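You operate a simulated robot arm through the tools that you are given. There is no shell and no other tool.

Carry out the task below with a simulated robot arm. There is one attempt and no reset: what you move stays moved.

## Task
Take the grey rubber roll and put it on the top of the pipe vise. Take the paste tin and put it on the shelf under the table in booth c. Take the orange rod canister from the top of the blue table and leave it on the demagnetiser top. Open the middle grey drawer, take the blue magnet from there and put it on the firebrick pad, then shut the drawer. Count the black-banded pipes on the counter top, then put as many of the gauge blocks from the counter top on top of the grey spool there. Any order will do. Set down upright: orange rod canister.

Only the result counts: the job must be done as asked and must still hold three seconds after the hand-in. Knocking over, shifting, dropping, spilling or breaking anything else fails it.

## Robot
A 6-joint arm with a two-finger gripper on a trunk, on a base that drives. Base frame: it is fixed to the floor where the robot stands at the start and does not move with it; the origin is under the middle of the robot, x ahead of it, y to its left, z up. Units: mm, rad, N and s.
Its first joint turns from -2.897 to 2.897 rad. Places, roughly: black-banded pipe [-2500, 2500, 1000]; blue magnet [-2500, 2750, 500]; demagnetiser top (33x19 cm) [-2640, 1440, 960]; firebrick pad [-2600, 2100, 900]; gauge block [-2750, 2250, 1000]; grey rubber roll (7x7x6 cm) [2300, -300, 500]; grey spool [-2750, 1750, 1000]; middle grey drawer [-2400, 2900, 500]; orange rod canister [0, 4750, 1000]; paste tin [5500, -750, 1000]; shelf under the table in booth c [5400, -900, 300]; top of the pipe vise (29x20 cm) [2340, -240, 880]. Payload 1.71 kg.
Tool frame: the origin (TCP) lies between the finger pads and is the grasp point; the fingertips stand 20 mm ahead of it; z points along the fingers, y is the line along which they close. The gripper opens to 96 mm. The gripper's body begins 113 mm behind the TCP.
Orientation is that of the tool frame in the base frame, as a unit quaternion [x, y, z, w]. With the fingers straight down and closing along the base's y, the tool's x points along the base's -x, its y along +y and its z along -z.

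## Interface
- The arm moves only by the tool jog_arm. Its argument "plan" is a list of rows, each an object of numbers (a shift or turn left out is 0, a gripper value left out holds the last): "wx", "wy", "wz": the turn, a rotation vector about the tool's x, y, z in rad; "tx", "ty", "tz": the shift along the tool's x, y, z in mm; "gripper": the finger opening in mm, from 0 to 96. In form: [{"wx": .., "wy": .., "wz": .., "tx": .., "ty": .., "tz": .., "gripper": ..}, ...]. A call has 1 to 20 rows; each row shifts and turns the commanded pose from where the row before left it, along the tool's axes as they then stand. Rows are played at 5 a second. More than 50 mm and 0.15 rad between two rows, or a gripper value outside its range, and nothing of the call is played. A pose out of reach is approached as far as the arm can. The call stops where the force on the tool passes 40 N (or 10 N more than at its start, if that is more) or the arm is blocked; 0.2 s more then pass. Each finger travels about 45 mm/s and halts on what it meets, pressing with about 27 N; the grip force reading is that of the motor and also rises with nothing between the fingers. The clock runs only during rows and for 0.2 s after the last one: add rows that do not move to give the fingers time. The reply holds the time, the measured pose of the TCP, the force on the tool along the base axes, the opening and the grip force, in the units named above and with some noise, with the torque about the TCP (base axes, N m) and any sound that the robot's microphone picked up.
- Cameras (640 x 400 px; columns grow to the right, rows downward): "scene" is now at [93.6, 203, 1429.4]; the picture's right is [-0.02, -1.00, 0.00], its down [-0.61, 0.01, -0.79] and it looks along [0.79, -0.02, -0.61] (base axes); focal length 259 px, centre (320, 200). "wrist" rides on the gripper at [66, 14, -145] in the tool frame; the picture's right is [-0.21, 0.98, 0.00], its down [-0.88, -0.18, -0.45] and it looks along [-0.44, -0.09, 0.90] (tool axes); focal length 275 px, centre (320, 200). There is no depth. A picture from a camera that has moved, and an enlarged one, comes with that camera's place and axes in the base frame and with its lens. The place of the scene camera against the robot may be out by one fixed shift of up to 18 mm in any direction.
- grab_frame(camera): a new picture of that camera. It takes no simulated time.
- move_column(by): slides the trunk up (or, below 0, down) by that many mm; the arm and the scene camera ride with it, the base frame stays. It gives what a move gives, with no picture.
- drive_base(legs): drives the robot by 1 to 6 legs, each [ahead, turn to the left] in mm and rad, along the robot's own axes; the way and the turn of a leg run together, so that a leg with both is an arc; at most 1500 mm and 3.142 rad a leg. The arm and the cameras ride along, it lands a little off, and it stops where it bumps. It gives what a move gives.
- pan_tilt(pan, tilt): turns the head with the scene camera to pan (to the left, within 2.496 rad either way) and tilt (down, from -0.506 to 1.204), counted from straight ahead of the robot. It gives what a move gives.
- inspect(camera, box): a new picture of the part [left, top, right, bottom] of that camera's present view, enlarged. It takes no simulated time.
- sign_off(): hands the job in; it is judged then, once.

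Places have to be worked out from the pictures, the camera data and where the tool is seen. Open the gripper and draw the arm clear of the work before you hand the job in, unless the task says otherwise.

The tools are called after ">>>" as a command line: name --argument value ..., lists and objects as JSON in quotes. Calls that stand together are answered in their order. jog_arm: Moves the arm, as the interface text tells. Its arguments: {"type":"object","properties":{"plan":{"type":"array","items":{"type":"object","properties":{"wx":{"type":"number"},"wy":{"type":"number"},"wz":{"type":"number"},"tx":{"type":"number"},"ty":{"type":"number"},"tz":{"type":"number"},"gripper":{"type":"number"}}}}},"required":["plan"]} The other tools are called the same way: move_column (by) slides the trunk up or down; drive_base (legs) drives the base; pan_tilt (pan, tilt) turns the head that bears the scene camera; grab_frame (camera) takes a picture; inspect (camera, box) takes an enlarged picture of a part of a camera's view; sign_off () hands the job in.

At the start:

```text
time_s: 0.0
ee_pos: [613.5, 96.6, 756.3]
tool_rot: [-0.001, 1.0, 0.001, -0.001]
contact_force: [0.2, 0.4, -0.2]
wrist_torque: [0.01, -0.03, 0.0]
width: 95.9
grip_force: 0.0
trunk travel left (down, up): [-25.0, 365.0]
robot x, y, heading: [-3.1, 2.7, 0.002]
head pan, tilt: [-0.024, 0.644]
```

scene: 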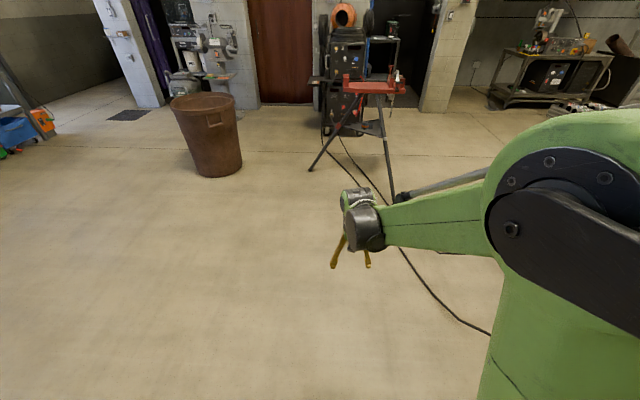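
wrist: 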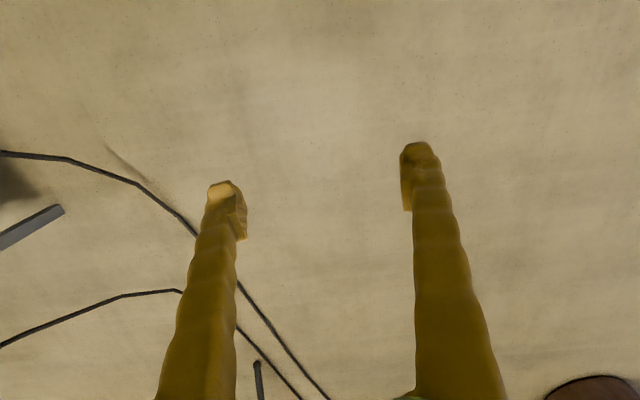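

I begin by looking around: the red pipe vise on a tripod is ahead at about x=2300. I take a closer look at it and then survey the room.

>>> inspect --camera "scene" --box '[280, 40, 440, 200]'

>>> inspect --camera "scene" --box '[440, 0, 640, 130]'

>>> inspect --camera "scene" --box '[0, 0, 260, 180]'

```text
2.50 times, centred on (360, 120) of scene
camera zoom: at [93.6, 203.0, 1429.4], right [-0.02, -1.0, 0.0], down [-0.61, 0.01, -0.79], along [0.79, -0.02, -0.61], focal length 647 px, centre (220, 400)
```

zoom: 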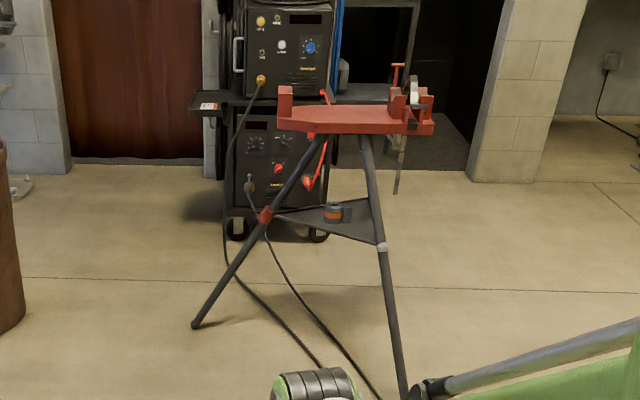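

```text
3.08 times, centred on (540, 65) of scene
camera zoom: at [93.6, 203.0, 1429.4], right [-0.02, -1.0, 0.0], down [-0.61, 0.01, -0.79], along [0.79, -0.02, -0.61], focal length 796 px, centre (-357, 615)
```

zoom: 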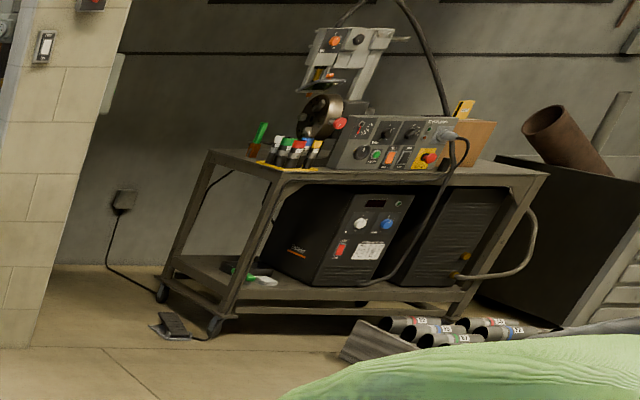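

```text
2.22 times, centred on (130, 90) of scene
camera zoom: at [93.6, 203.0, 1429.4], right [-0.02, -1.0, 0.0], down [-0.61, 0.01, -0.79], along [0.79, -0.02, -0.61], focal length 575 px, centre (742, 444)
```

zoom: 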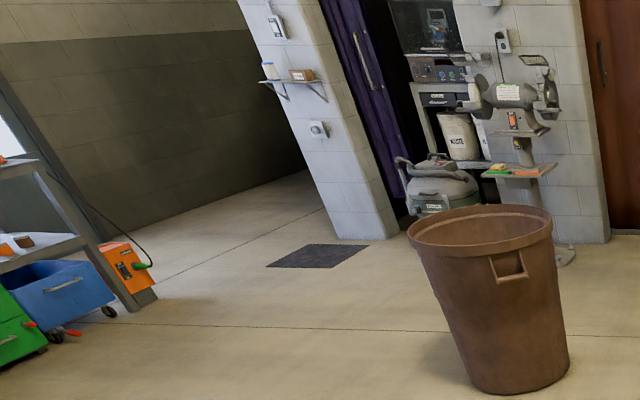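

The rubber roll (dark with an orange label) is on the tripod tray below the vise. I survey the rest of the room with the head.

>>> pan_tilt --pan 1.2 --tilt 0.35

>>> grab_frame --camera "scene"

>>> pan_tilt --pan 2.4 --tilt 0.35

>>> grab_frame --camera "scene"

>>> pan_tilt --pan 0.0 --tilt 0.2

>>> grab_frame --camera "scene"

```text
time_s: 1.4
ee_pos: [604.4, 95.2, 764.3]
tool_rot: [-0.001, 1.0, 0.0, 0.008]
contact_force: [0.4, 0.4, 0.1]
wrist_torque: [0.01, -0.01, 0.03]
width: 95.8
grip_force: 0.1
trunk travel left (down, up): [-25.0, 365.0]
robot x, y, heading: [2.5, -1.0, 0.003]
head pan, tilt: [1.201, 0.351]
```

```text
taken
camera scene: at [40.8, 291.8, 1456.8], right [0.93, -0.36, -0.01], down [-0.14, -0.32, -0.94], along [0.33, 0.88, -0.35], focal length 259 px, centre (320, 200)
```

scene: 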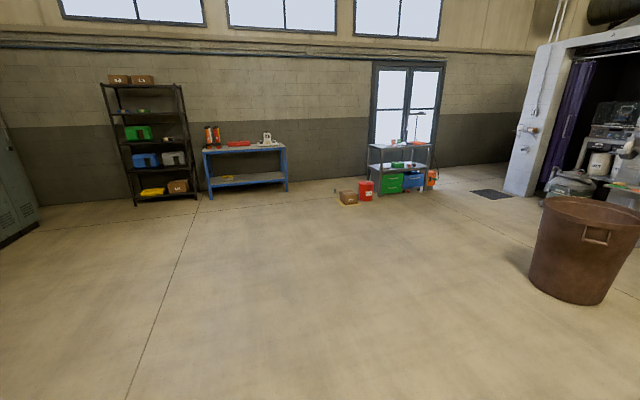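

```text
time_s: 2.8
ee_pos: [602.2, 95.5, 764.3]
tool_rot: [0.0, 1.0, 0.0, 0.007]
contact_force: [0.2, 0.0, 0.3]
wrist_torque: [0.03, 0.02, 0.0]
width: 96.2
grip_force: 0.1
trunk travel left (down, up): [-25.0, 365.0]
robot x, y, heading: [2.4, -0.6, 0.006]
head pan, tilt: [2.4, 0.351]
```

```text
taken
camera scene: at [-61.5, 268.0, 1458.4], right [0.68, 0.74, -0.01], down [0.24, -0.23, -0.94], along [-0.7, 0.63, -0.33], focal length 259 px, centre (320, 200)
```

scene: 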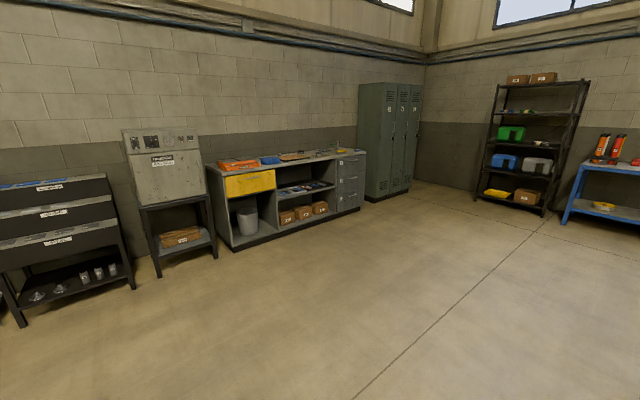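

```text
time_s: 5.0
ee_pos: [602.7, 95.3, 764.5]
tool_rot: [-0.001, 1.0, 0.001, 0.007]
contact_force: [-0.6, -0.6, 0.4]
wrist_torque: [-0.01, 0.0, 0.02]
width: 96.1
grip_force: 0.1
trunk travel left (down, up): [-25.0, 365.0]
robot x, y, heading: [3.9, -1.2, 0.001]
head pan, tilt: [0.0, 0.201]
```

```text
taken
camera scene: at [100.5, 205.1, 1469.9], right [0.0, -1.0, 0.0], down [-0.21, 0.0, -0.98], along [0.98, 0.0, -0.21], focal length 259 px, centre (320, 200)
```

scene: 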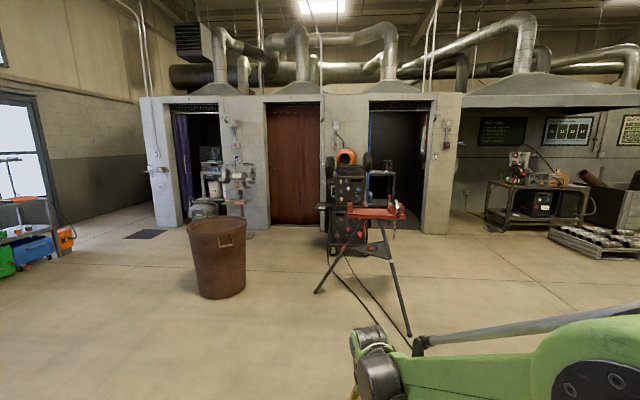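

The blue table is at the left wall, the counter and drawers behind-left, the booths ahead. I drive toward the open side of the vise tripod, stopping about 1.15 m short of it, to get a good look.

>>> drive_base --legs '[[0, 0.228], [1330, 0], [0, -0.711]]'

>>> pan_tilt --pan 0.0 --tilt 0.6

>>> grab_frame --camera "scene"

>>> grab_frame --camera "wrist"

```text
time_s: 18.5
ee_pos: [1929.1, 123.5, 765.6]
tool_rot: [0.242, 0.97, -0.001, 0.007]
contact_force: [0.2, 0.0, -0.1]
wrist_torque: [0.01, 0.02, -0.01]
width: 95.8
grip_force: 0.1
trunk travel left (down, up): [-25.0, 365.0]
robot x, y, heading: [1353.0, 325.7, -0.487]
head pan, tilt: [0.0, 0.201]
```

```text
time_s: 19.4
ee_pos: [1920.2, 129.3, 772.4]
tool_rot: [0.242, 0.97, -0.004, 0.014]
contact_force: [0.3, 0.2, 0.0]
wrist_torque: [0.03, 0.04, 0.0]
width: 96.0
grip_force: 0.0
trunk travel left (down, up): [-25.0, 365.0]
robot x, y, heading: [1350.4, 325.3, -0.489]
head pan, tilt: [0.0, 0.6]
```

```text
taken
camera scene: at [1537.8, 465.5, 1433.2], right [-0.47, -0.88, 0.0], down [-0.51, 0.27, -0.82], along [0.72, -0.38, -0.58], focal length 259 px, centre (320, 200)
```

scene: 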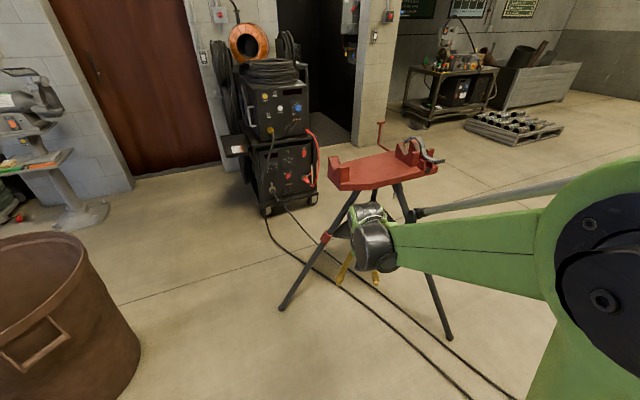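

```text
taken
camera wrist: at [1864.5, 175.5, 917.2], right [0.64, 0.77, 0.01], down [0.68, -0.57, 0.47], along [0.36, -0.3, -0.88], focal length 275 px, centre (320, 200)
```

wrist: 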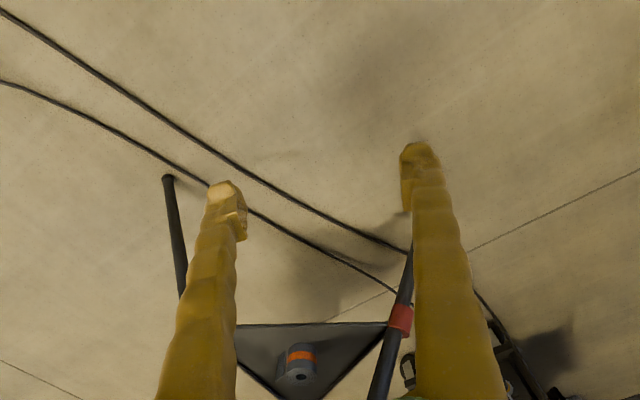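

The wrist camera sees the roll on the triangular tray. I zoom in on both views.

>>> inspect --camera "wrist" --box '[220, 300, 420, 400]'

>>> inspect --camera "scene" --box '[270, 110, 470, 340]'

```text
3.20 times, centred on (320, 350) of wrist
camera zoom: at [1864.5, 175.5, 917.2], right [0.64, 0.77, 0.01], down [0.68, -0.57, 0.47], along [0.36, -0.3, -0.88], focal length 881 px, centre (320, -280)
```

zoom: 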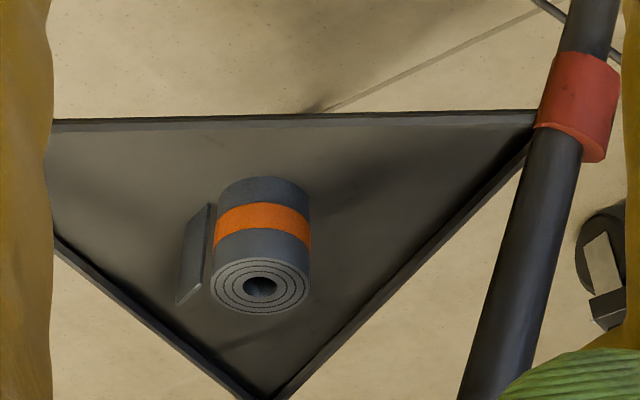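

```text
1.74 times, centred on (370, 225) of scene
camera zoom: at [1537.8, 465.5, 1433.2], right [-0.47, -0.88, 0.0], down [-0.51, 0.27, -0.82], along [0.72, -0.38, -0.58], focal length 450 px, centre (233, 156)
```

zoom: 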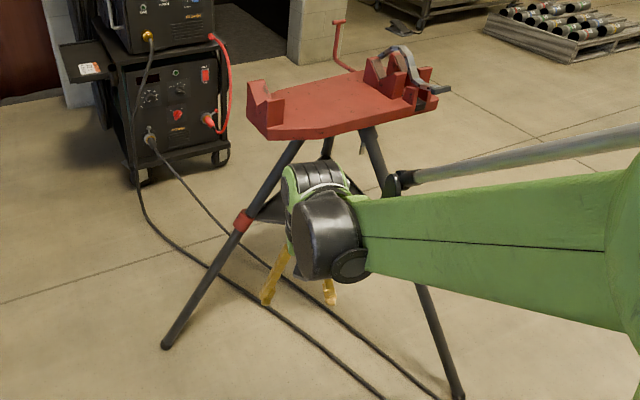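

The roll stands upright on the tray, under the red beam, so I will grasp it from the side with a tilted tool. First I lower and tilt the tool forward, well away from the vise.

>>> jog_arm --plan '[{"tz": 50}, {"tz": 50}, {"tz": 50}, {"tz": 50}, {"wy": -0.13}, {"wy": -0.13}, {"wy": -0.13}, {"wy": -0.13}, {"wy": -0.13}, {"wy": -0.13}, {}]'

>>> grab_frame --camera "wrist"

>>> grab_frame --camera "scene"

```text
time_s: 21.8
ee_pos: [1981.6, 111.1, 667.1]
tool_rot: [0.223, 0.892, -0.096, 0.381]
contact_force: [-0.8, -0.4, -0.9]
wrist_torque: [-0.03, 0.02, 0.03]
width: 96.0
grip_force: 0.1
out of reach, approached as far as the arm can: row 7, 8, 9, 10
trunk travel left (down, up): [-25.0, 365.0]
robot x, y, heading: [1353.8, 321.2, -0.484]
head pan, tilt: [0.0, 0.6]
```

```text
taken
camera wrist: at [1855.2, 195.5, 720.7], right [0.59, 0.8, 0.15], down [0.17, -0.3, 0.94], along [0.79, -0.53, -0.31], focal length 275 px, centre (320, 200)
```

wrist: 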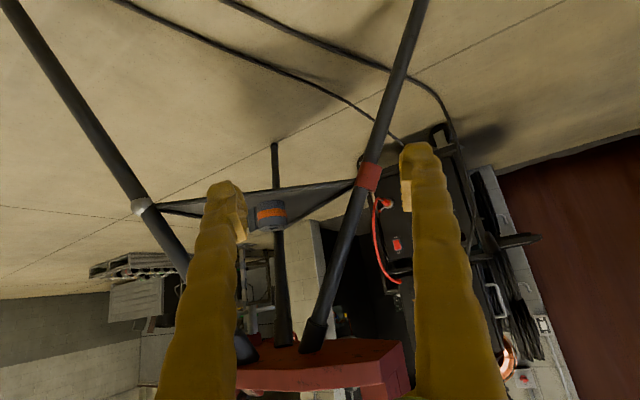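

```text
taken
camera scene: at [1537.4, 465.6, 1433.2], right [-0.47, -0.88, 0.0], down [-0.51, 0.27, -0.82], along [0.72, -0.38, -0.58], focal length 259 px, centre (320, 200)
```

scene: 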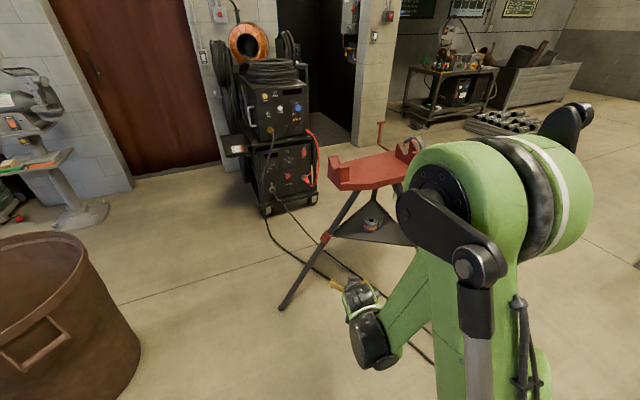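

Now both cameras see the roll; I zoom in with each to triangulate.

>>> inspect --camera "wrist" --box '[200, 160, 360, 260]'

>>> inspect --camera "scene" --box '[310, 110, 470, 260]'

```text
4.00 times, centred on (280, 210) of wrist
camera zoom: at [1855.2, 195.5, 720.7], right [0.59, 0.8, 0.15], down [0.17, -0.3, 0.94], along [0.79, -0.53, -0.31], focal length 1101 px, centre (480, 160)
```

zoom: 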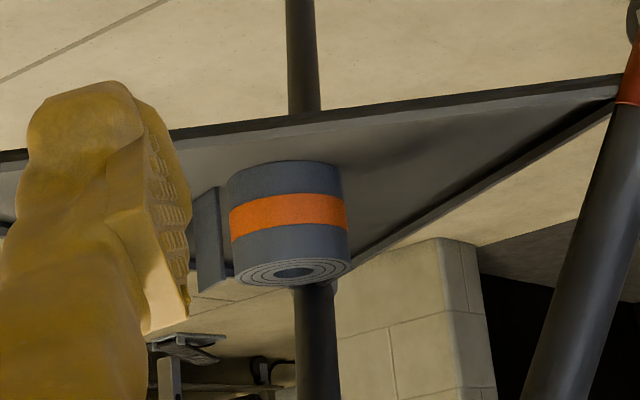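

```text
2.67 times, centred on (390, 185) of scene
camera zoom: at [1537.4, 465.6, 1433.2], right [-0.47, -0.88, 0.0], down [-0.51, 0.27, -0.82], along [0.72, -0.38, -0.58], focal length 690 px, centre (133, 240)
```

zoom: 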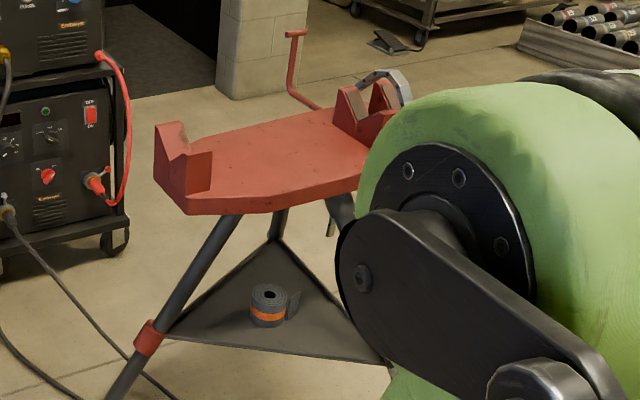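

The roll is near (2315,-260,530), with a flap on its right side. I zoom in harder on the flap to understand its shape.

>>> inspect --camera "wrist" --box '[245, 195, 295, 235]'

>>> inspect --camera "scene" --box '[350, 205, 400, 245]'

```text
10.00 times, centred on (270, 215) of wrist
camera zoom: at [1855.2, 195.5, 720.7], right [0.59, 0.8, 0.15], down [0.17, -0.3, 0.94], along [0.79, -0.53, -0.31], focal length 2753 px, centre (820, 50)
```

zoom: 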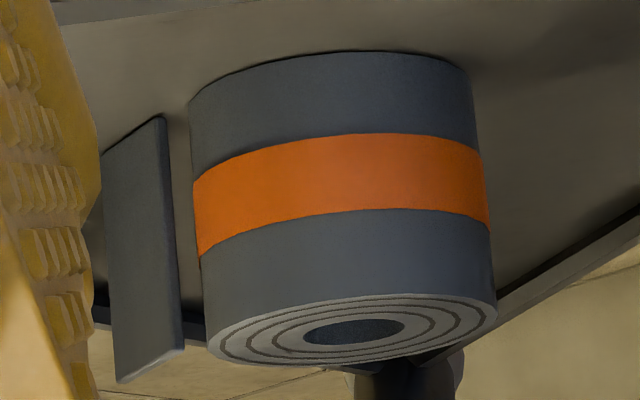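

```text
10.00 times, centred on (375, 225) of scene
camera zoom: at [1537.4, 465.6, 1433.2], right [-0.47, -0.88, 0.0], down [-0.51, 0.27, -0.82], along [0.72, -0.38, -0.58], focal length 2588 px, centre (-230, -50)
```

zoom: 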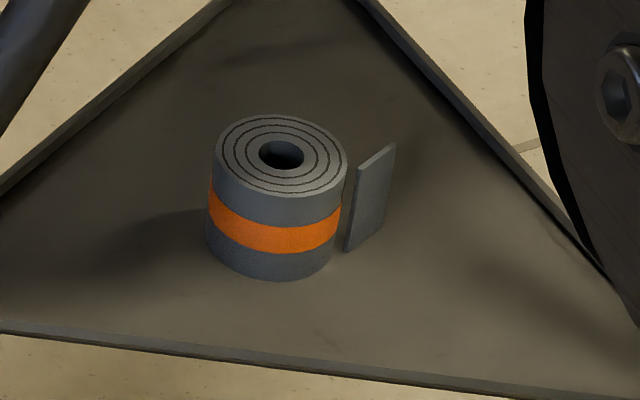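

The slab on the roll's right (−y) side means the fingers should close along x, so I'll approach from the +y side (heading about −1.35). First I centre the arm in front of the robot.

>>> jog_arm --plan '[{"ty": -48}, {"ty": -48}, {}]'

```text
time_s: 22.6
ee_pos: [1937.8, 27.4, 672.8]
tool_rot: [0.223, 0.892, -0.096, 0.381]
contact_force: [0.4, 0.5, -0.3]
wrist_torque: [-0.02, 0.02, 0.0]
width: 96.2
grip_force: 0.0
out of reach, approached as far as the arm can: row 1, 2
trunk travel left (down, up): [-25.0, 365.0]
robot x, y, heading: [1351.3, 324.8, -0.481]
head pan, tilt: [0.0, 0.6]
```

The arm is centred now. I reverse-drive to the +y side of the vise so the arm never sweeps past the bin, then face the roll.

>>> drive_base --legs '[[0, -2.246], [-822, 0], [0, 1.377]]'

>>> grab_frame --camera "scene"

>>> grab_frame --camera "wrist"

```text
time_s: 41.8
ee_pos: [2280.1, 57.0, 672.4]
tool_rot: [0.559, 0.731, -0.238, 0.311]
contact_force: [1.0, -1.3, 0.2]
wrist_torque: [-0.02, 0.03, 0.07]
width: 96.0
grip_force: 0.2
trunk travel left (down, up): [-25.0, 365.0]
robot x, y, heading: [2092.1, 685.4, -1.304]
head pan, tilt: [0.0, 0.6]
```

```text
taken
camera scene: at [2330.7, 657.4, 1433.2], right [-0.96, -0.26, 0.0], down [-0.15, 0.56, -0.82], along [0.21, -0.79, -0.58], focal length 259 px, centre (320, 200)
```

scene: 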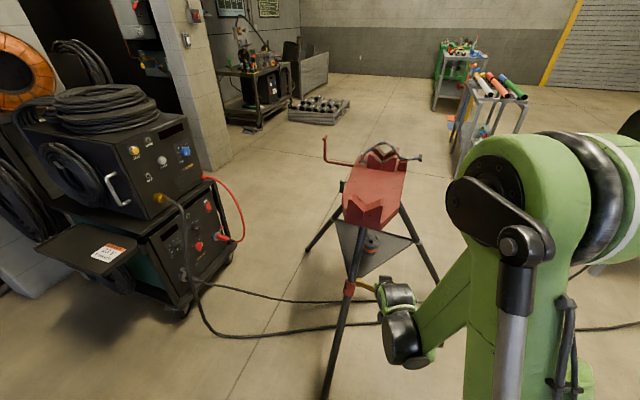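

```text
taken
camera wrist: at [2254.2, 207.4, 727.0], right [0.98, 0.12, 0.15], down [-0.1, -0.33, 0.94], along [0.16, -0.94, -0.31], focal length 275 px, centre (320, 200)
```

wrist: 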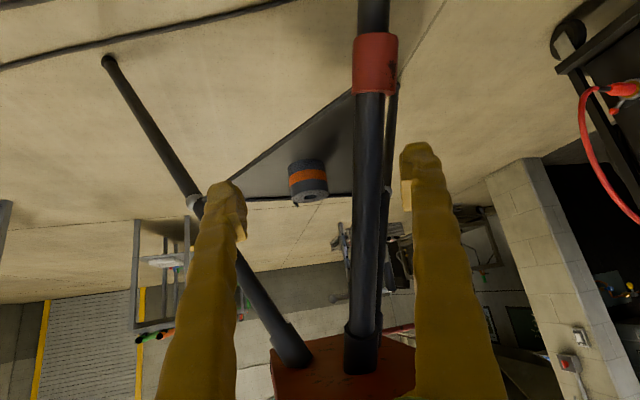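

I zoom in on the roll and the leg from this side.

>>> inspect --camera "wrist" --box '[240, 130, 400, 230]'

>>> inspect --camera "scene" --box '[300, 130, 440, 300]'

```text
4.00 times, centred on (320, 180) of wrist
camera zoom: at [2254.2, 207.4, 727.0], right [0.98, 0.12, 0.15], down [-0.1, -0.33, 0.94], along [0.16, -0.94, -0.31], focal length 1101 px, centre (320, 280)
```

zoom: 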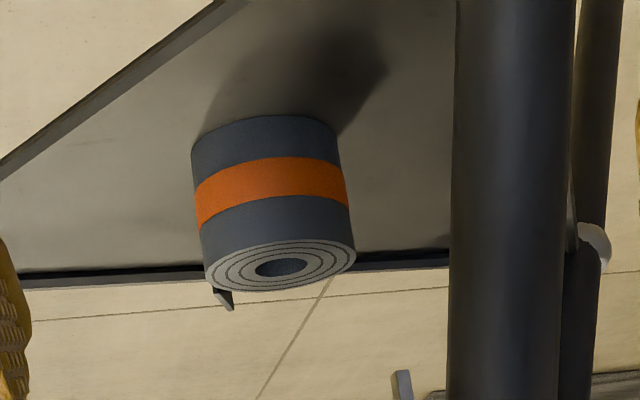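

```text
2.35 times, centred on (370, 215) of scene
camera zoom: at [2330.7, 657.4, 1433.2], right [-0.96, -0.26, 0.0], down [-0.15, 0.56, -0.82], along [0.21, -0.79, -0.58], focal length 609 px, centre (202, 165)
```

zoom: 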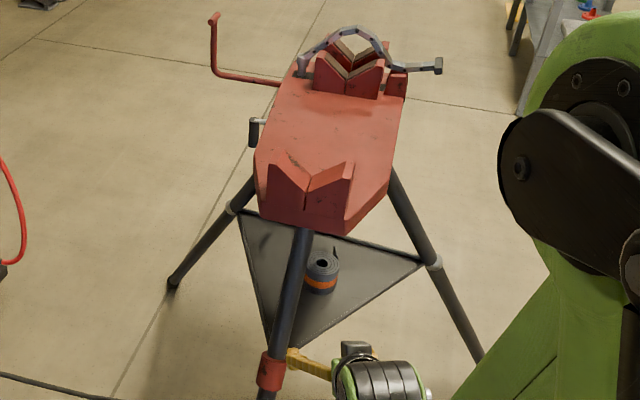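

Triangulated roll centre ≈ (2318,-259,533), tray top ≈ 503; the leg passes to the left of my corridor. I flatten the tool to 30° below horizontal, yaw it to −1.2, line it up with the roll, and stop about 150 mm short.

>>> jog_arm --plan '[{"wy": -0.0895}, {"wy": -0.0895}, {"wy": -0.0895}, {"wx": -0.09, "wz": -0.052}, {"ty": -35}, {"ty": -34}, {"tx": -17.3, "tz": -10}, {"tx": -25, "tz": 43.3}, {"tx": -25, "tz": 43.3}, {"tx": -25, "tz": 43.3}, {"tx": -25, "tz": 43.3}, {}]'

>>> grab_frame --camera "wrist"

>>> grab_frame --camera "scene"

```text
time_s: 44.2
ee_pos: [2284.6, -154.1, 778.3]
tool_rot: [0.482, 0.704, -0.297, 0.428]
contact_force: [-20.2, -6.1, -57.0]
wrist_torque: [-5.44, -1.52, 2.07]
width: 92.8
grip_force: 0.1
out of reach, approached as far as the arm can: row 1, 2, 3
trunk travel left (down, up): [-25.0, 365.0]
robot x, y, heading: [2093.5, 680.4, -1.306]
head pan, tilt: [0.0, 0.6]
stopped in row 12: the force on the tool passed its limit at 129 N (the readings are from after the stop); the commanded pose is now the measured one
```

```text
taken
camera wrist: at [2241.1, 0.4, 786.2], right [0.95, 0.26, 0.18], down [-0.17, -0.07, 0.98], along [0.27, -0.96, -0.02], focal length 275 px, centre (320, 200)
```

wrist: 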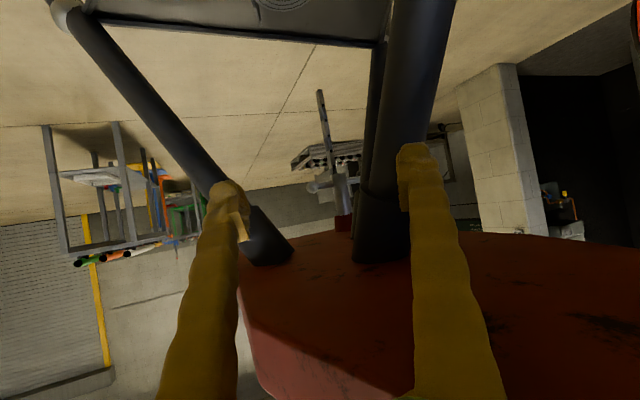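

```text
taken
camera scene: at [2330.3, 653.3, 1432.3], right [-0.96, -0.26, 0.0], down [-0.15, 0.56, -0.81], along [0.21, -0.79, -0.58], focal length 259 px, centre (320, 200)
```

scene: 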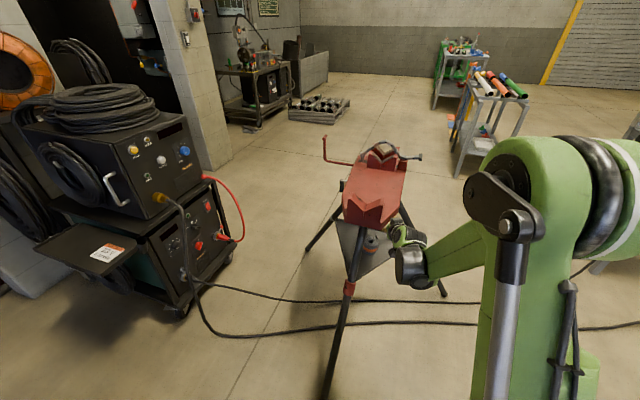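

The arm rose while flattening (low poses were out of reach) and a finger met the beam's underside. I back straight down gently to release the contact, then check whether anything shifted.

>>> jog_arm --plan '[{"tx": 9, "tz": 4.5}, {"tx": 18, "tz": 9}, {"tx": 18, "tz": 9}, {}]'

>>> grab_frame --camera "scene"

>>> grab_frame --camera "wrist"

```text
time_s: 45.2
ee_pos: [2288.3, -147.9, 737.2]
tool_rot: [0.48, 0.702, -0.299, 0.432]
contact_force: [-6.6, 9.8, 29.4]
wrist_torque: [0.22, -1.73, 0.64]
width: 96.1
grip_force: 0.1
trunk travel left (down, up): [-25.0, 365.0]
robot x, y, heading: [2093.2, 685.0, -1.304]
head pan, tilt: [0.0, 0.6]
```

```text
taken
camera scene: at [2321.9, 688.7, 1434.8], right [-0.96, -0.26, 0.0], down [-0.15, 0.54, -0.83], along [0.22, -0.8, -0.56], focal length 259 px, centre (320, 200)
```

scene: 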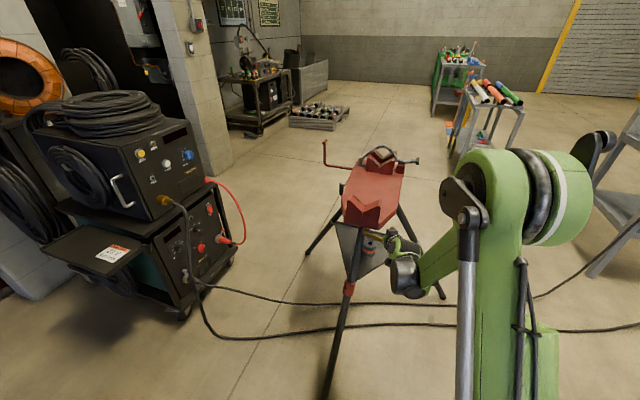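

```text
taken
camera wrist: at [2242.0, 7.1, 744.5], right [0.95, 0.27, 0.18], down [-0.17, -0.06, 0.98], along [0.27, -0.96, -0.01], focal length 275 px, centre (320, 200)
```

wrist: 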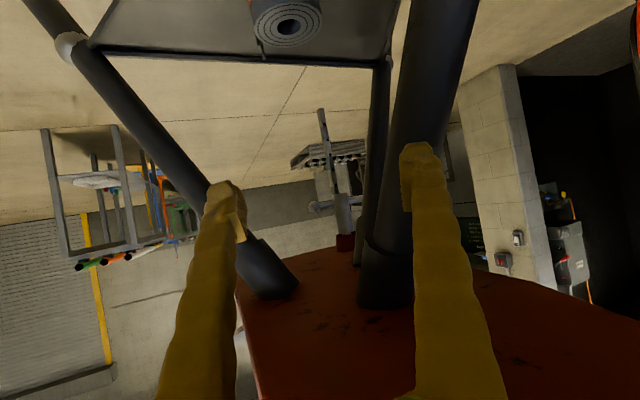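

The outer side of the left finger is now resting on leg B. I back away (toward the robot) and to the right, in small steps.

>>> jog_arm --plan '[{"tx": 4.5, "tz": -9, "ty": -6}, {"tx": 4.5, "tz": -9, "ty": -10}, {"tx": 9, "tz": -18, "ty": -15}, {"tx": 9, "tz": -18, "ty": -10}, {"tx": 9, "tz": -18}, {}]'

>>> grab_frame --camera "scene"

>>> grab_frame --camera "wrist"

```text
time_s: 46.6
ee_pos: [2220.2, -91.5, 733.1]
tool_rot: [0.481, 0.704, -0.297, 0.43]
contact_force: [0.0, 1.0, 0.4]
wrist_torque: [0.0, 0.02, 0.01]
width: 96.3
grip_force: 0.0
trunk travel left (down, up): [-25.0, 365.0]
robot x, y, heading: [2091.3, 686.7, -1.305]
head pan, tilt: [0.0, 0.6]
```

```text
taken
camera scene: at [2330.7, 657.3, 1433.2], right [-0.96, -0.26, 0.0], down [-0.15, 0.56, -0.82], along [0.21, -0.79, -0.58], focal length 259 px, centre (320, 200)
```

scene: 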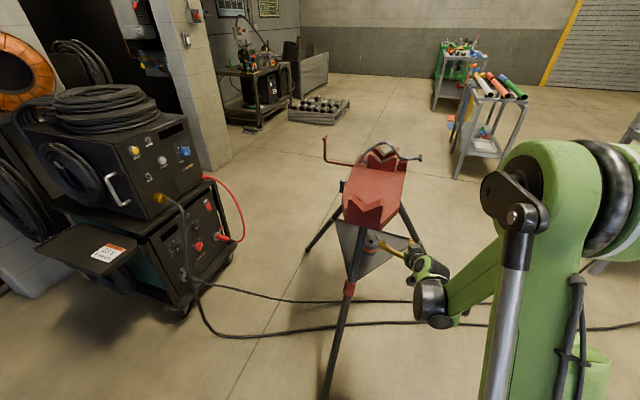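

```text
taken
camera wrist: at [2175.8, 64.0, 740.5], right [0.95, 0.27, 0.18], down [-0.17, -0.07, 0.98], along [0.27, -0.96, -0.02], focal length 275 px, centre (320, 200)
```

wrist: 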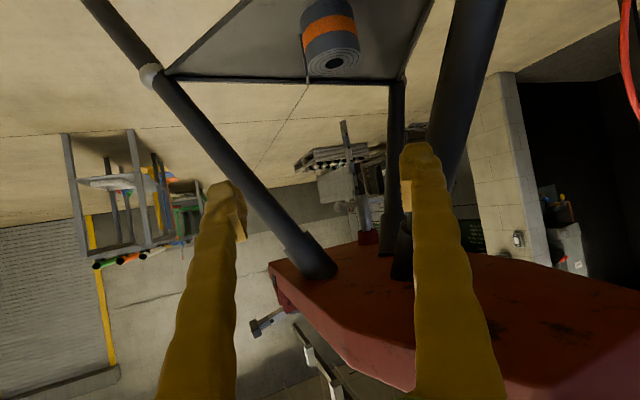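

Contact is released and the camera pose is exactly as before the bump, so I can compare the vise against the earlier zoom.

>>> inspect --camera "scene" --box '[300, 130, 440, 300]'

```text
2.35 times, centred on (370, 215) of scene
camera zoom: at [2330.7, 657.3, 1433.2], right [-0.96, -0.26, 0.0], down [-0.15, 0.56, -0.82], along [0.21, -0.79, -0.58], focal length 609 px, centre (202, 165)
```

zoom: 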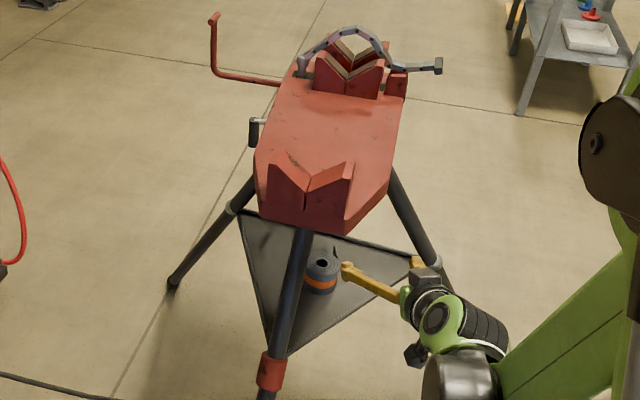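

The vise is unchanged. Now I lower the tool at this stand-off to near tray height, staying right of the leg.

>>> jog_arm --plan '[{"tx": 35.6, "tz": 18.2}, {"tx": 35.6, "tz": 18.2}, {"tx": 35.6, "tz": 18.2}, {"tx": 31, "tz": 16}, {}]'

>>> grab_frame --camera "wrist"

>>> inspect --camera "scene" --box '[300, 130, 440, 300]'

```text
time_s: 47.8
ee_pos: [2222.4, -138.1, 617.2]
tool_rot: [0.481, 0.704, -0.296, 0.43]
contact_force: [0.7, 0.4, 0.8]
wrist_torque: [-0.01, -0.02, -0.01]
width: 95.9
grip_force: 0.0
out of reach, approached as far as the arm can: row 2, 3, 4
trunk travel left (down, up): [-25.0, 365.0]
robot x, y, heading: [2094.6, 689.0, -1.304]
head pan, tilt: [0.0, 0.6]
```

```text
taken
camera wrist: at [2178.1, 16.9, 625.2], right [0.95, 0.27, 0.18], down [-0.17, -0.07, 0.98], along [0.27, -0.96, -0.02], focal length 275 px, centre (320, 200)
```

wrist: 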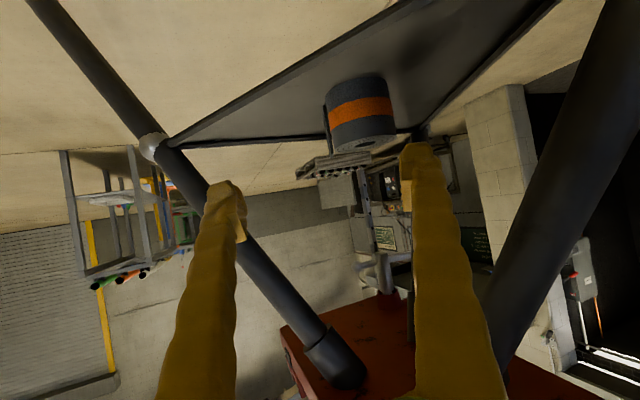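

```text
2.35 times, centred on (370, 215) of scene
camera zoom: at [2330.7, 657.4, 1433.2], right [-0.96, -0.26, 0.0], down [-0.15, 0.56, -0.82], along [0.21, -0.79, -0.58], focal length 609 px, centre (202, 165)
```

zoom: 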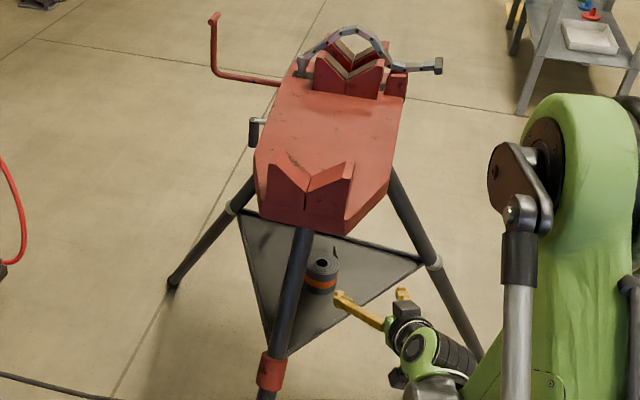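

The low limit eases with reach. I advance with a left shift and descent to about 80 mm from the roll, then check alignment.

>>> jog_arm --plan '[{"tx": 8.6, "ty": 23, "tz": 38.1}, {"tx": 8.6, "ty": 23, "tz": 38.1}, {}]'

>>> grab_frame --camera "wrist"

>>> inspect --camera "scene" --box '[330, 200, 430, 280]'

```text
time_s: 48.6
ee_pos: [2287.3, -178.4, 566.4]
tool_rot: [0.481, 0.704, -0.298, 0.43]
contact_force: [-0.4, -0.3, -0.6]
wrist_torque: [0.0, -0.03, 0.01]
width: 96.1
grip_force: 0.0
trunk travel left (down, up): [-25.0, 365.0]
robot x, y, heading: [2091.7, 686.7, -1.305]
head pan, tilt: [0.0, 0.6]
```

```text
taken
camera wrist: at [2242.7, -23.5, 574.3], right [0.95, 0.27, 0.18], down [-0.17, -0.07, 0.98], along [0.27, -0.96, -0.02], focal length 275 px, centre (320, 200)
```

wrist: 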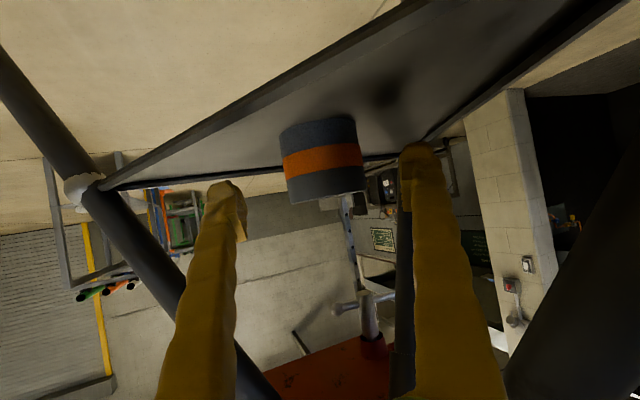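

```text
5.00 times, centred on (380, 240) of scene
camera zoom: at [2330.6, 657.4, 1433.3], right [-0.96, -0.26, 0.0], down [-0.15, 0.56, -0.82], along [0.21, -0.79, -0.58], focal length 1294 px, centre (20, 0)
```

zoom: 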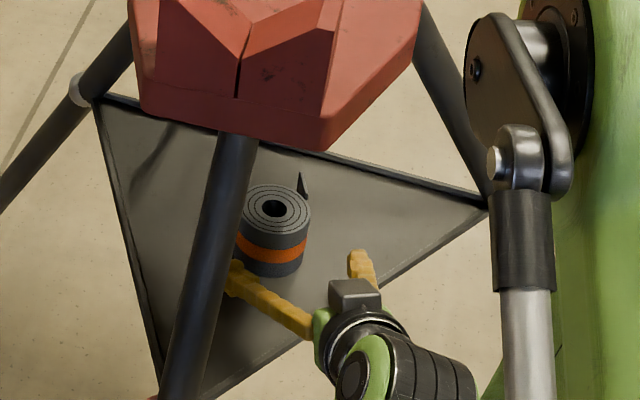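

Alignment is good (roll laterally centred within ~1 mm, 86 mm ahead). I advance 81 mm with a 26 mm descent and close on the roll.

>>> jog_arm --plan '[{"tx": -4.5, "tz": 28}, {"tx": -4.5, "tz": 28}, {"tx": -4.5, "tz": 28}, {}]'

>>> grab_frame --camera "wrist"

>>> inspect --camera "scene" --box '[330, 200, 430, 280]'

```text
time_s: 49.6
ee_pos: [2315.0, -253.4, 541.1]
tool_rot: [0.482, 0.704, -0.297, 0.429]
contact_force: [0.0, -0.6, 0.3]
wrist_torque: [0.0, -0.05, 0.02]
width: 95.9
grip_force: 0.1
trunk travel left (down, up): [-25.0, 365.0]
robot x, y, heading: [2090.6, 686.0, -1.303]
head pan, tilt: [0.0, 0.6]
```

```text
taken
camera wrist: at [2270.3, -98.0, 549.5], right [0.95, 0.27, 0.18], down [-0.17, -0.07, 0.98], along [0.27, -0.96, -0.02], focal length 275 px, centre (320, 200)
```

wrist: 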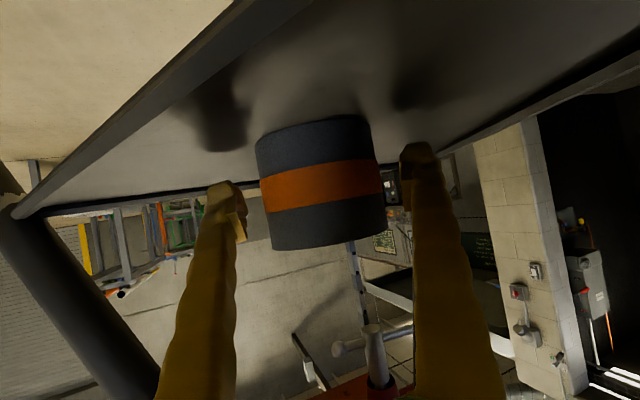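

```text
5.00 times, centred on (380, 240) of scene
camera zoom: at [2330.8, 657.3, 1433.2], right [-0.96, -0.26, 0.0], down [-0.15, 0.56, -0.82], along [0.21, -0.79, -0.58], focal length 1294 px, centre (20, 0)
```

zoom: 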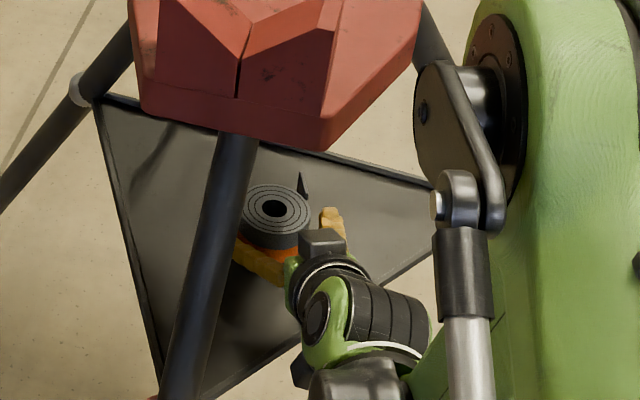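

The roll sits between the fingers. I close the gripper.

>>> jog_arm --plan '[{"gripper": 55}, {}, {}, {}, {}]'

>>> grab_frame --camera "wrist"

```text
time_s: 50.8
ee_pos: [2314.4, -253.3, 542.4]
tool_rot: [0.481, 0.704, -0.297, 0.43]
contact_force: [0.4, 1.4, 1.4]
wrist_torque: [-0.02, 0.05, -0.02]
width: 68.2
grip_force: 27.3
trunk travel left (down, up): [-25.0, 365.0]
robot x, y, heading: [2093.2, 682.9, -1.303]
head pan, tilt: [0.0, 0.6]
```

```text
taken
camera wrist: at [2270.2, -97.7, 549.7], right [0.95, 0.27, 0.18], down [-0.17, -0.07, 0.98], along [0.27, -0.96, -0.02], focal length 275 px, centre (320, 200)
```

wrist: 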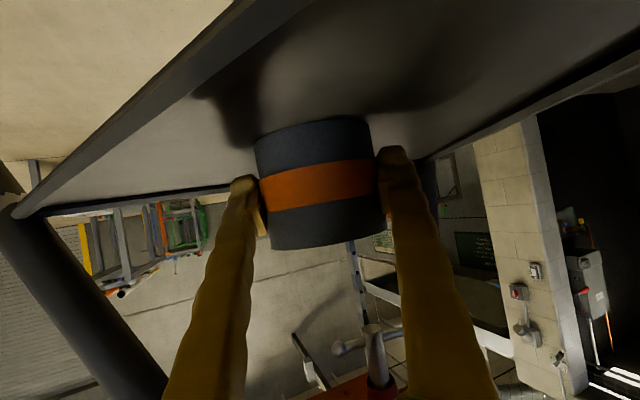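

Gripped at 68 mm with 27 N. I lift a little and check that the flap comes along.

>>> jog_arm --plan '[{"tx": -9, "tz": -4.6}, {"tx": -9, "tz": -4.6}, {}]'

>>> inspect --camera "scene" --box '[330, 200, 430, 280]'

>>> grab_frame --camera "wrist"

```text
time_s: 51.6
ee_pos: [2315.9, -251.6, 560.8]
tool_rot: [0.481, 0.704, -0.297, 0.43]
contact_force: [0.5, 0.3, -2.1]
wrist_torque: [0.01, -0.01, -0.03]
width: 68.3
grip_force: 27.1
trunk travel left (down, up): [-25.0, 365.0]
robot x, y, heading: [2092.7, 686.9, -1.305]
head pan, tilt: [0.0, 0.6]
```

```text
5.00 times, centred on (380, 240) of scene
camera zoom: at [2330.8, 657.1, 1433.2], right [-0.96, -0.26, 0.0], down [-0.15, 0.56, -0.82], along [0.21, -0.79, -0.58], focal length 1294 px, centre (20, 0)
```

zoom: 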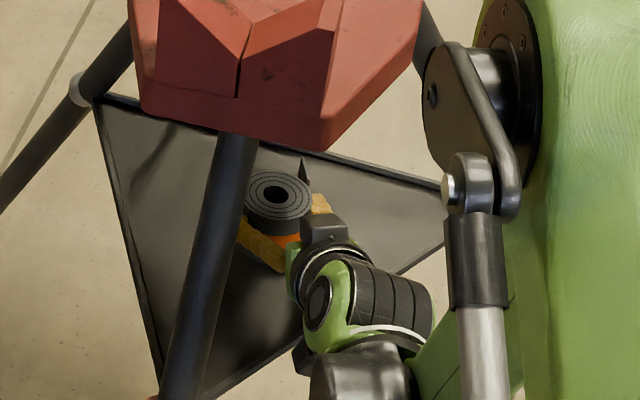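

```text
taken
camera wrist: at [2271.2, -96.1, 568.8], right [0.95, 0.27, 0.18], down [-0.17, -0.07, 0.98], along [0.27, -0.96, -0.02], focal length 275 px, centre (320, 200)
```

wrist: 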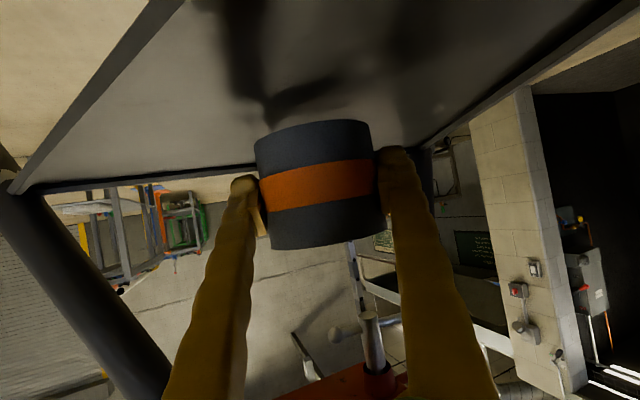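

The flap rises with the roll, so it is part of it. I retreat backward and upward from under the beam, drifting slightly right to stay clear of the leg.

>>> jog_arm --plan '[{"tx": -0.4, "ty": -8, "tz": -47.4}, {"tx": -0.4, "ty": -8, "tz": -47.4}, {"tx": -0.4, "ty": -8, "tz": -47.4}, {"tx": -0.4, "ty": -8, "tz": -47.4}, {"tx": -0.4, "ty": -8, "tz": -47.4}, {"tx": -0.4, "ty": -8, "tz": -47.4}, {}]'

>>> grab_frame --camera "wrist"

>>> grab_frame --camera "scene"

```text
time_s: 53.2
ee_pos: [2181.5, -40.7, 705.0]
tool_rot: [0.481, 0.705, -0.296, 0.429]
contact_force: [0.0, 0.6, -1.4]
wrist_torque: [0.0, 0.03, 0.0]
width: 68.3
grip_force: 27.5
out of reach, approached as far as the arm can: row 4, 5, 6
trunk travel left (down, up): [-25.0, 365.0]
robot x, y, heading: [2088.1, 684.3, -1.305]
head pan, tilt: [0.0, 0.6]
```

```text
taken
camera wrist: at [2137.3, 114.1, 714.0], right [0.95, 0.27, 0.18], down [-0.17, -0.07, 0.98], along [0.27, -0.96, -0.02], focal length 275 px, centre (320, 200)
```

wrist: 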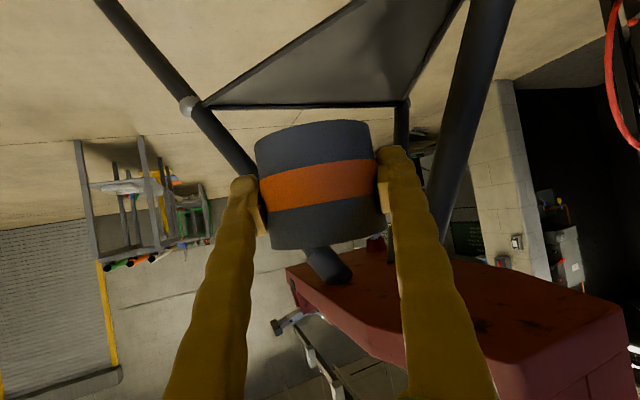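

```text
taken
camera scene: at [2330.8, 657.5, 1433.2], right [-0.96, -0.26, 0.0], down [-0.15, 0.56, -0.82], along [0.21, -0.79, -0.58], focal length 259 px, centre (320, 200)
```

scene: 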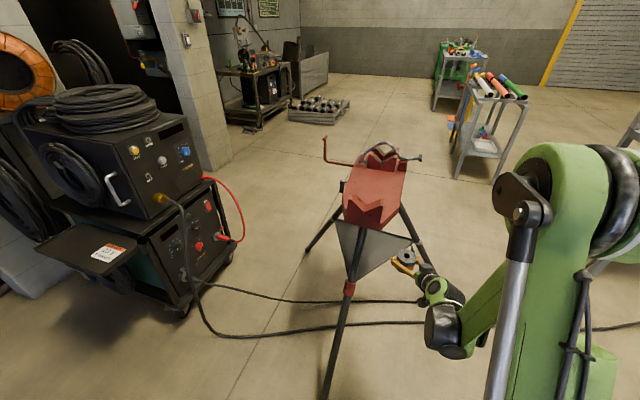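

Clear of the beam now. I raise the roll straight up to about z=1010 and look at the vise top with the wrist camera.

>>> jog_arm --plan '[{"tx": -44, "tz": -22.5}, {"tx": -44, "tz": -22.5}, {"tx": -44, "tz": -22.5}, {"tx": -44, "tz": -22.5}, {"tx": -44, "tz": -22.5}, {"tx": -44, "tz": -22.5}, {}]'

>>> grab_frame --camera "wrist"

>>> inspect --camera "scene" --box '[300, 120, 480, 280]'

```text
time_s: 54.8
ee_pos: [2185.5, -42.3, 1002.1]
tool_rot: [0.481, 0.704, -0.297, 0.43]
contact_force: [0.2, 0.6, -1.5]
wrist_torque: [-0.01, -0.02, -0.01]
width: 67.8
grip_force: 27.4
trunk travel left (down, up): [-25.0, 365.0]
robot x, y, heading: [2092.0, 684.8, -1.307]
head pan, tilt: [0.0, 0.6]
```

```text
taken
camera wrist: at [2139.4, 114.3, 1008.9], right [0.95, 0.27, 0.18], down [-0.17, -0.07, 0.98], along [0.27, -0.96, -0.02], focal length 275 px, centre (320, 200)
```

wrist: 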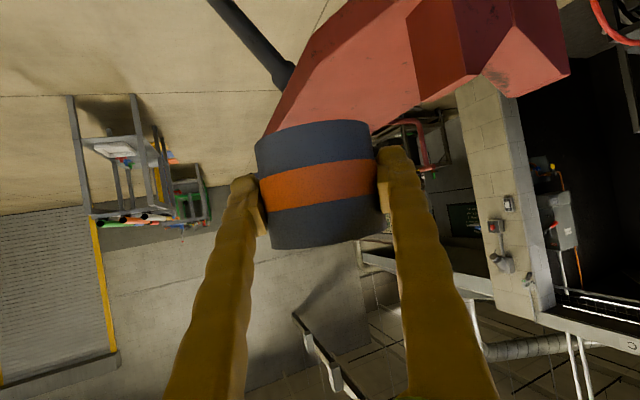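

```text
2.50 times, centred on (390, 200) of scene
camera zoom: at [2330.6, 657.6, 1433.2], right [-0.96, -0.26, 0.0], down [-0.15, 0.56, -0.82], along [0.21, -0.79, -0.58], focal length 647 px, centre (145, 200)
```

zoom: 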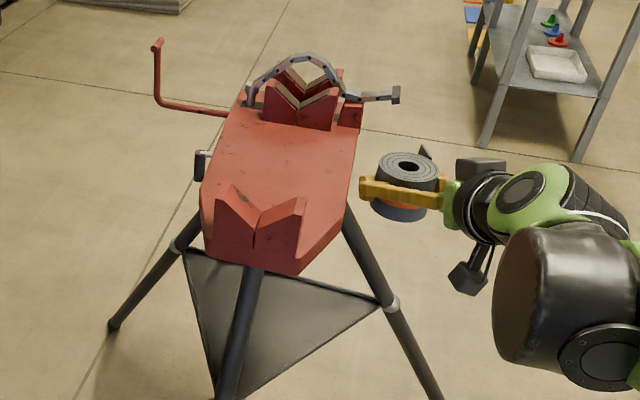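

The V-post top triangulates to z≈930; roll bottom is at about 963, so it clears. I carry the roll over the flat red top to roughly (2335,-255).

>>> jog_arm --plan '[{"tx": -19.2, "ty": 10.7, "tz": 37.4}, {"tx": -19.2, "ty": 10.7, "tz": 37.4}, {"tx": -19.2, "ty": 10.7, "tz": 37.4}, {"tx": -19.2, "ty": 10.7, "tz": 37.4}, {"tx": -19.2, "ty": 10.7, "tz": 37.4}, {"tx": -19.2, "ty": 10.7, "tz": 37.4}, {}]'

>>> grab_frame --camera "wrist"

>>> inspect --camera "scene" --box '[300, 120, 480, 280]'

```text
time_s: 56.4
ee_pos: [2332.9, -255.1, 1001.6]
tool_rot: [0.481, 0.704, -0.296, 0.43]
contact_force: [0.9, 0.3, -0.8]
wrist_torque: [0.0, 0.01, 0.02]
width: 67.8
grip_force: 26.8
trunk travel left (down, up): [-25.0, 365.0]
robot x, y, heading: [2097.5, 685.4, -1.305]
head pan, tilt: [0.0, 0.6]
```

```text
taken
camera wrist: at [2288.8, -100.3, 1009.7], right [0.95, 0.27, 0.18], down [-0.17, -0.07, 0.98], along [0.27, -0.96, -0.02], focal length 275 px, centre (320, 200)
```

wrist: 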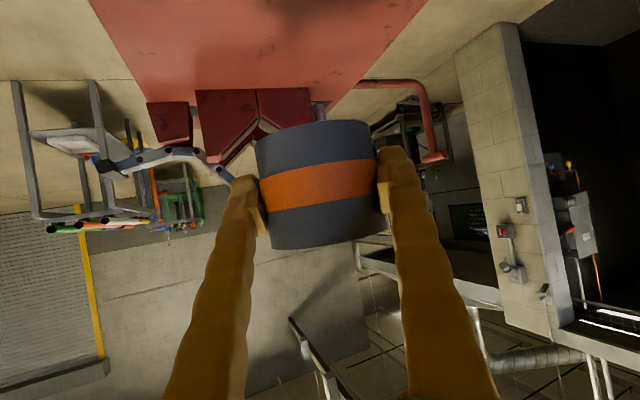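

```text
2.50 times, centred on (390, 200) of scene
camera zoom: at [2330.9, 656.9, 1433.2], right [-0.96, -0.26, 0.0], down [-0.15, 0.56, -0.82], along [0.21, -0.79, -0.58], focal length 647 px, centre (145, 200)
```

zoom: 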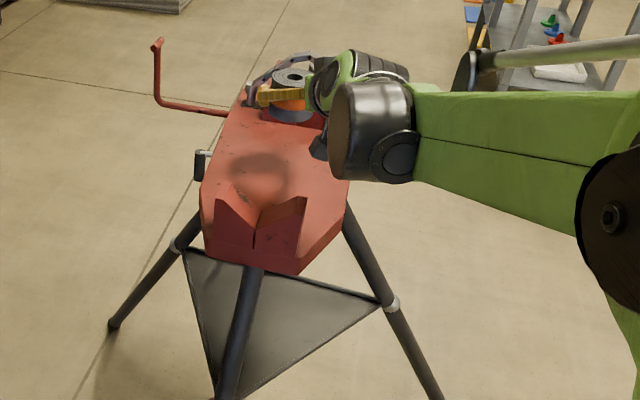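

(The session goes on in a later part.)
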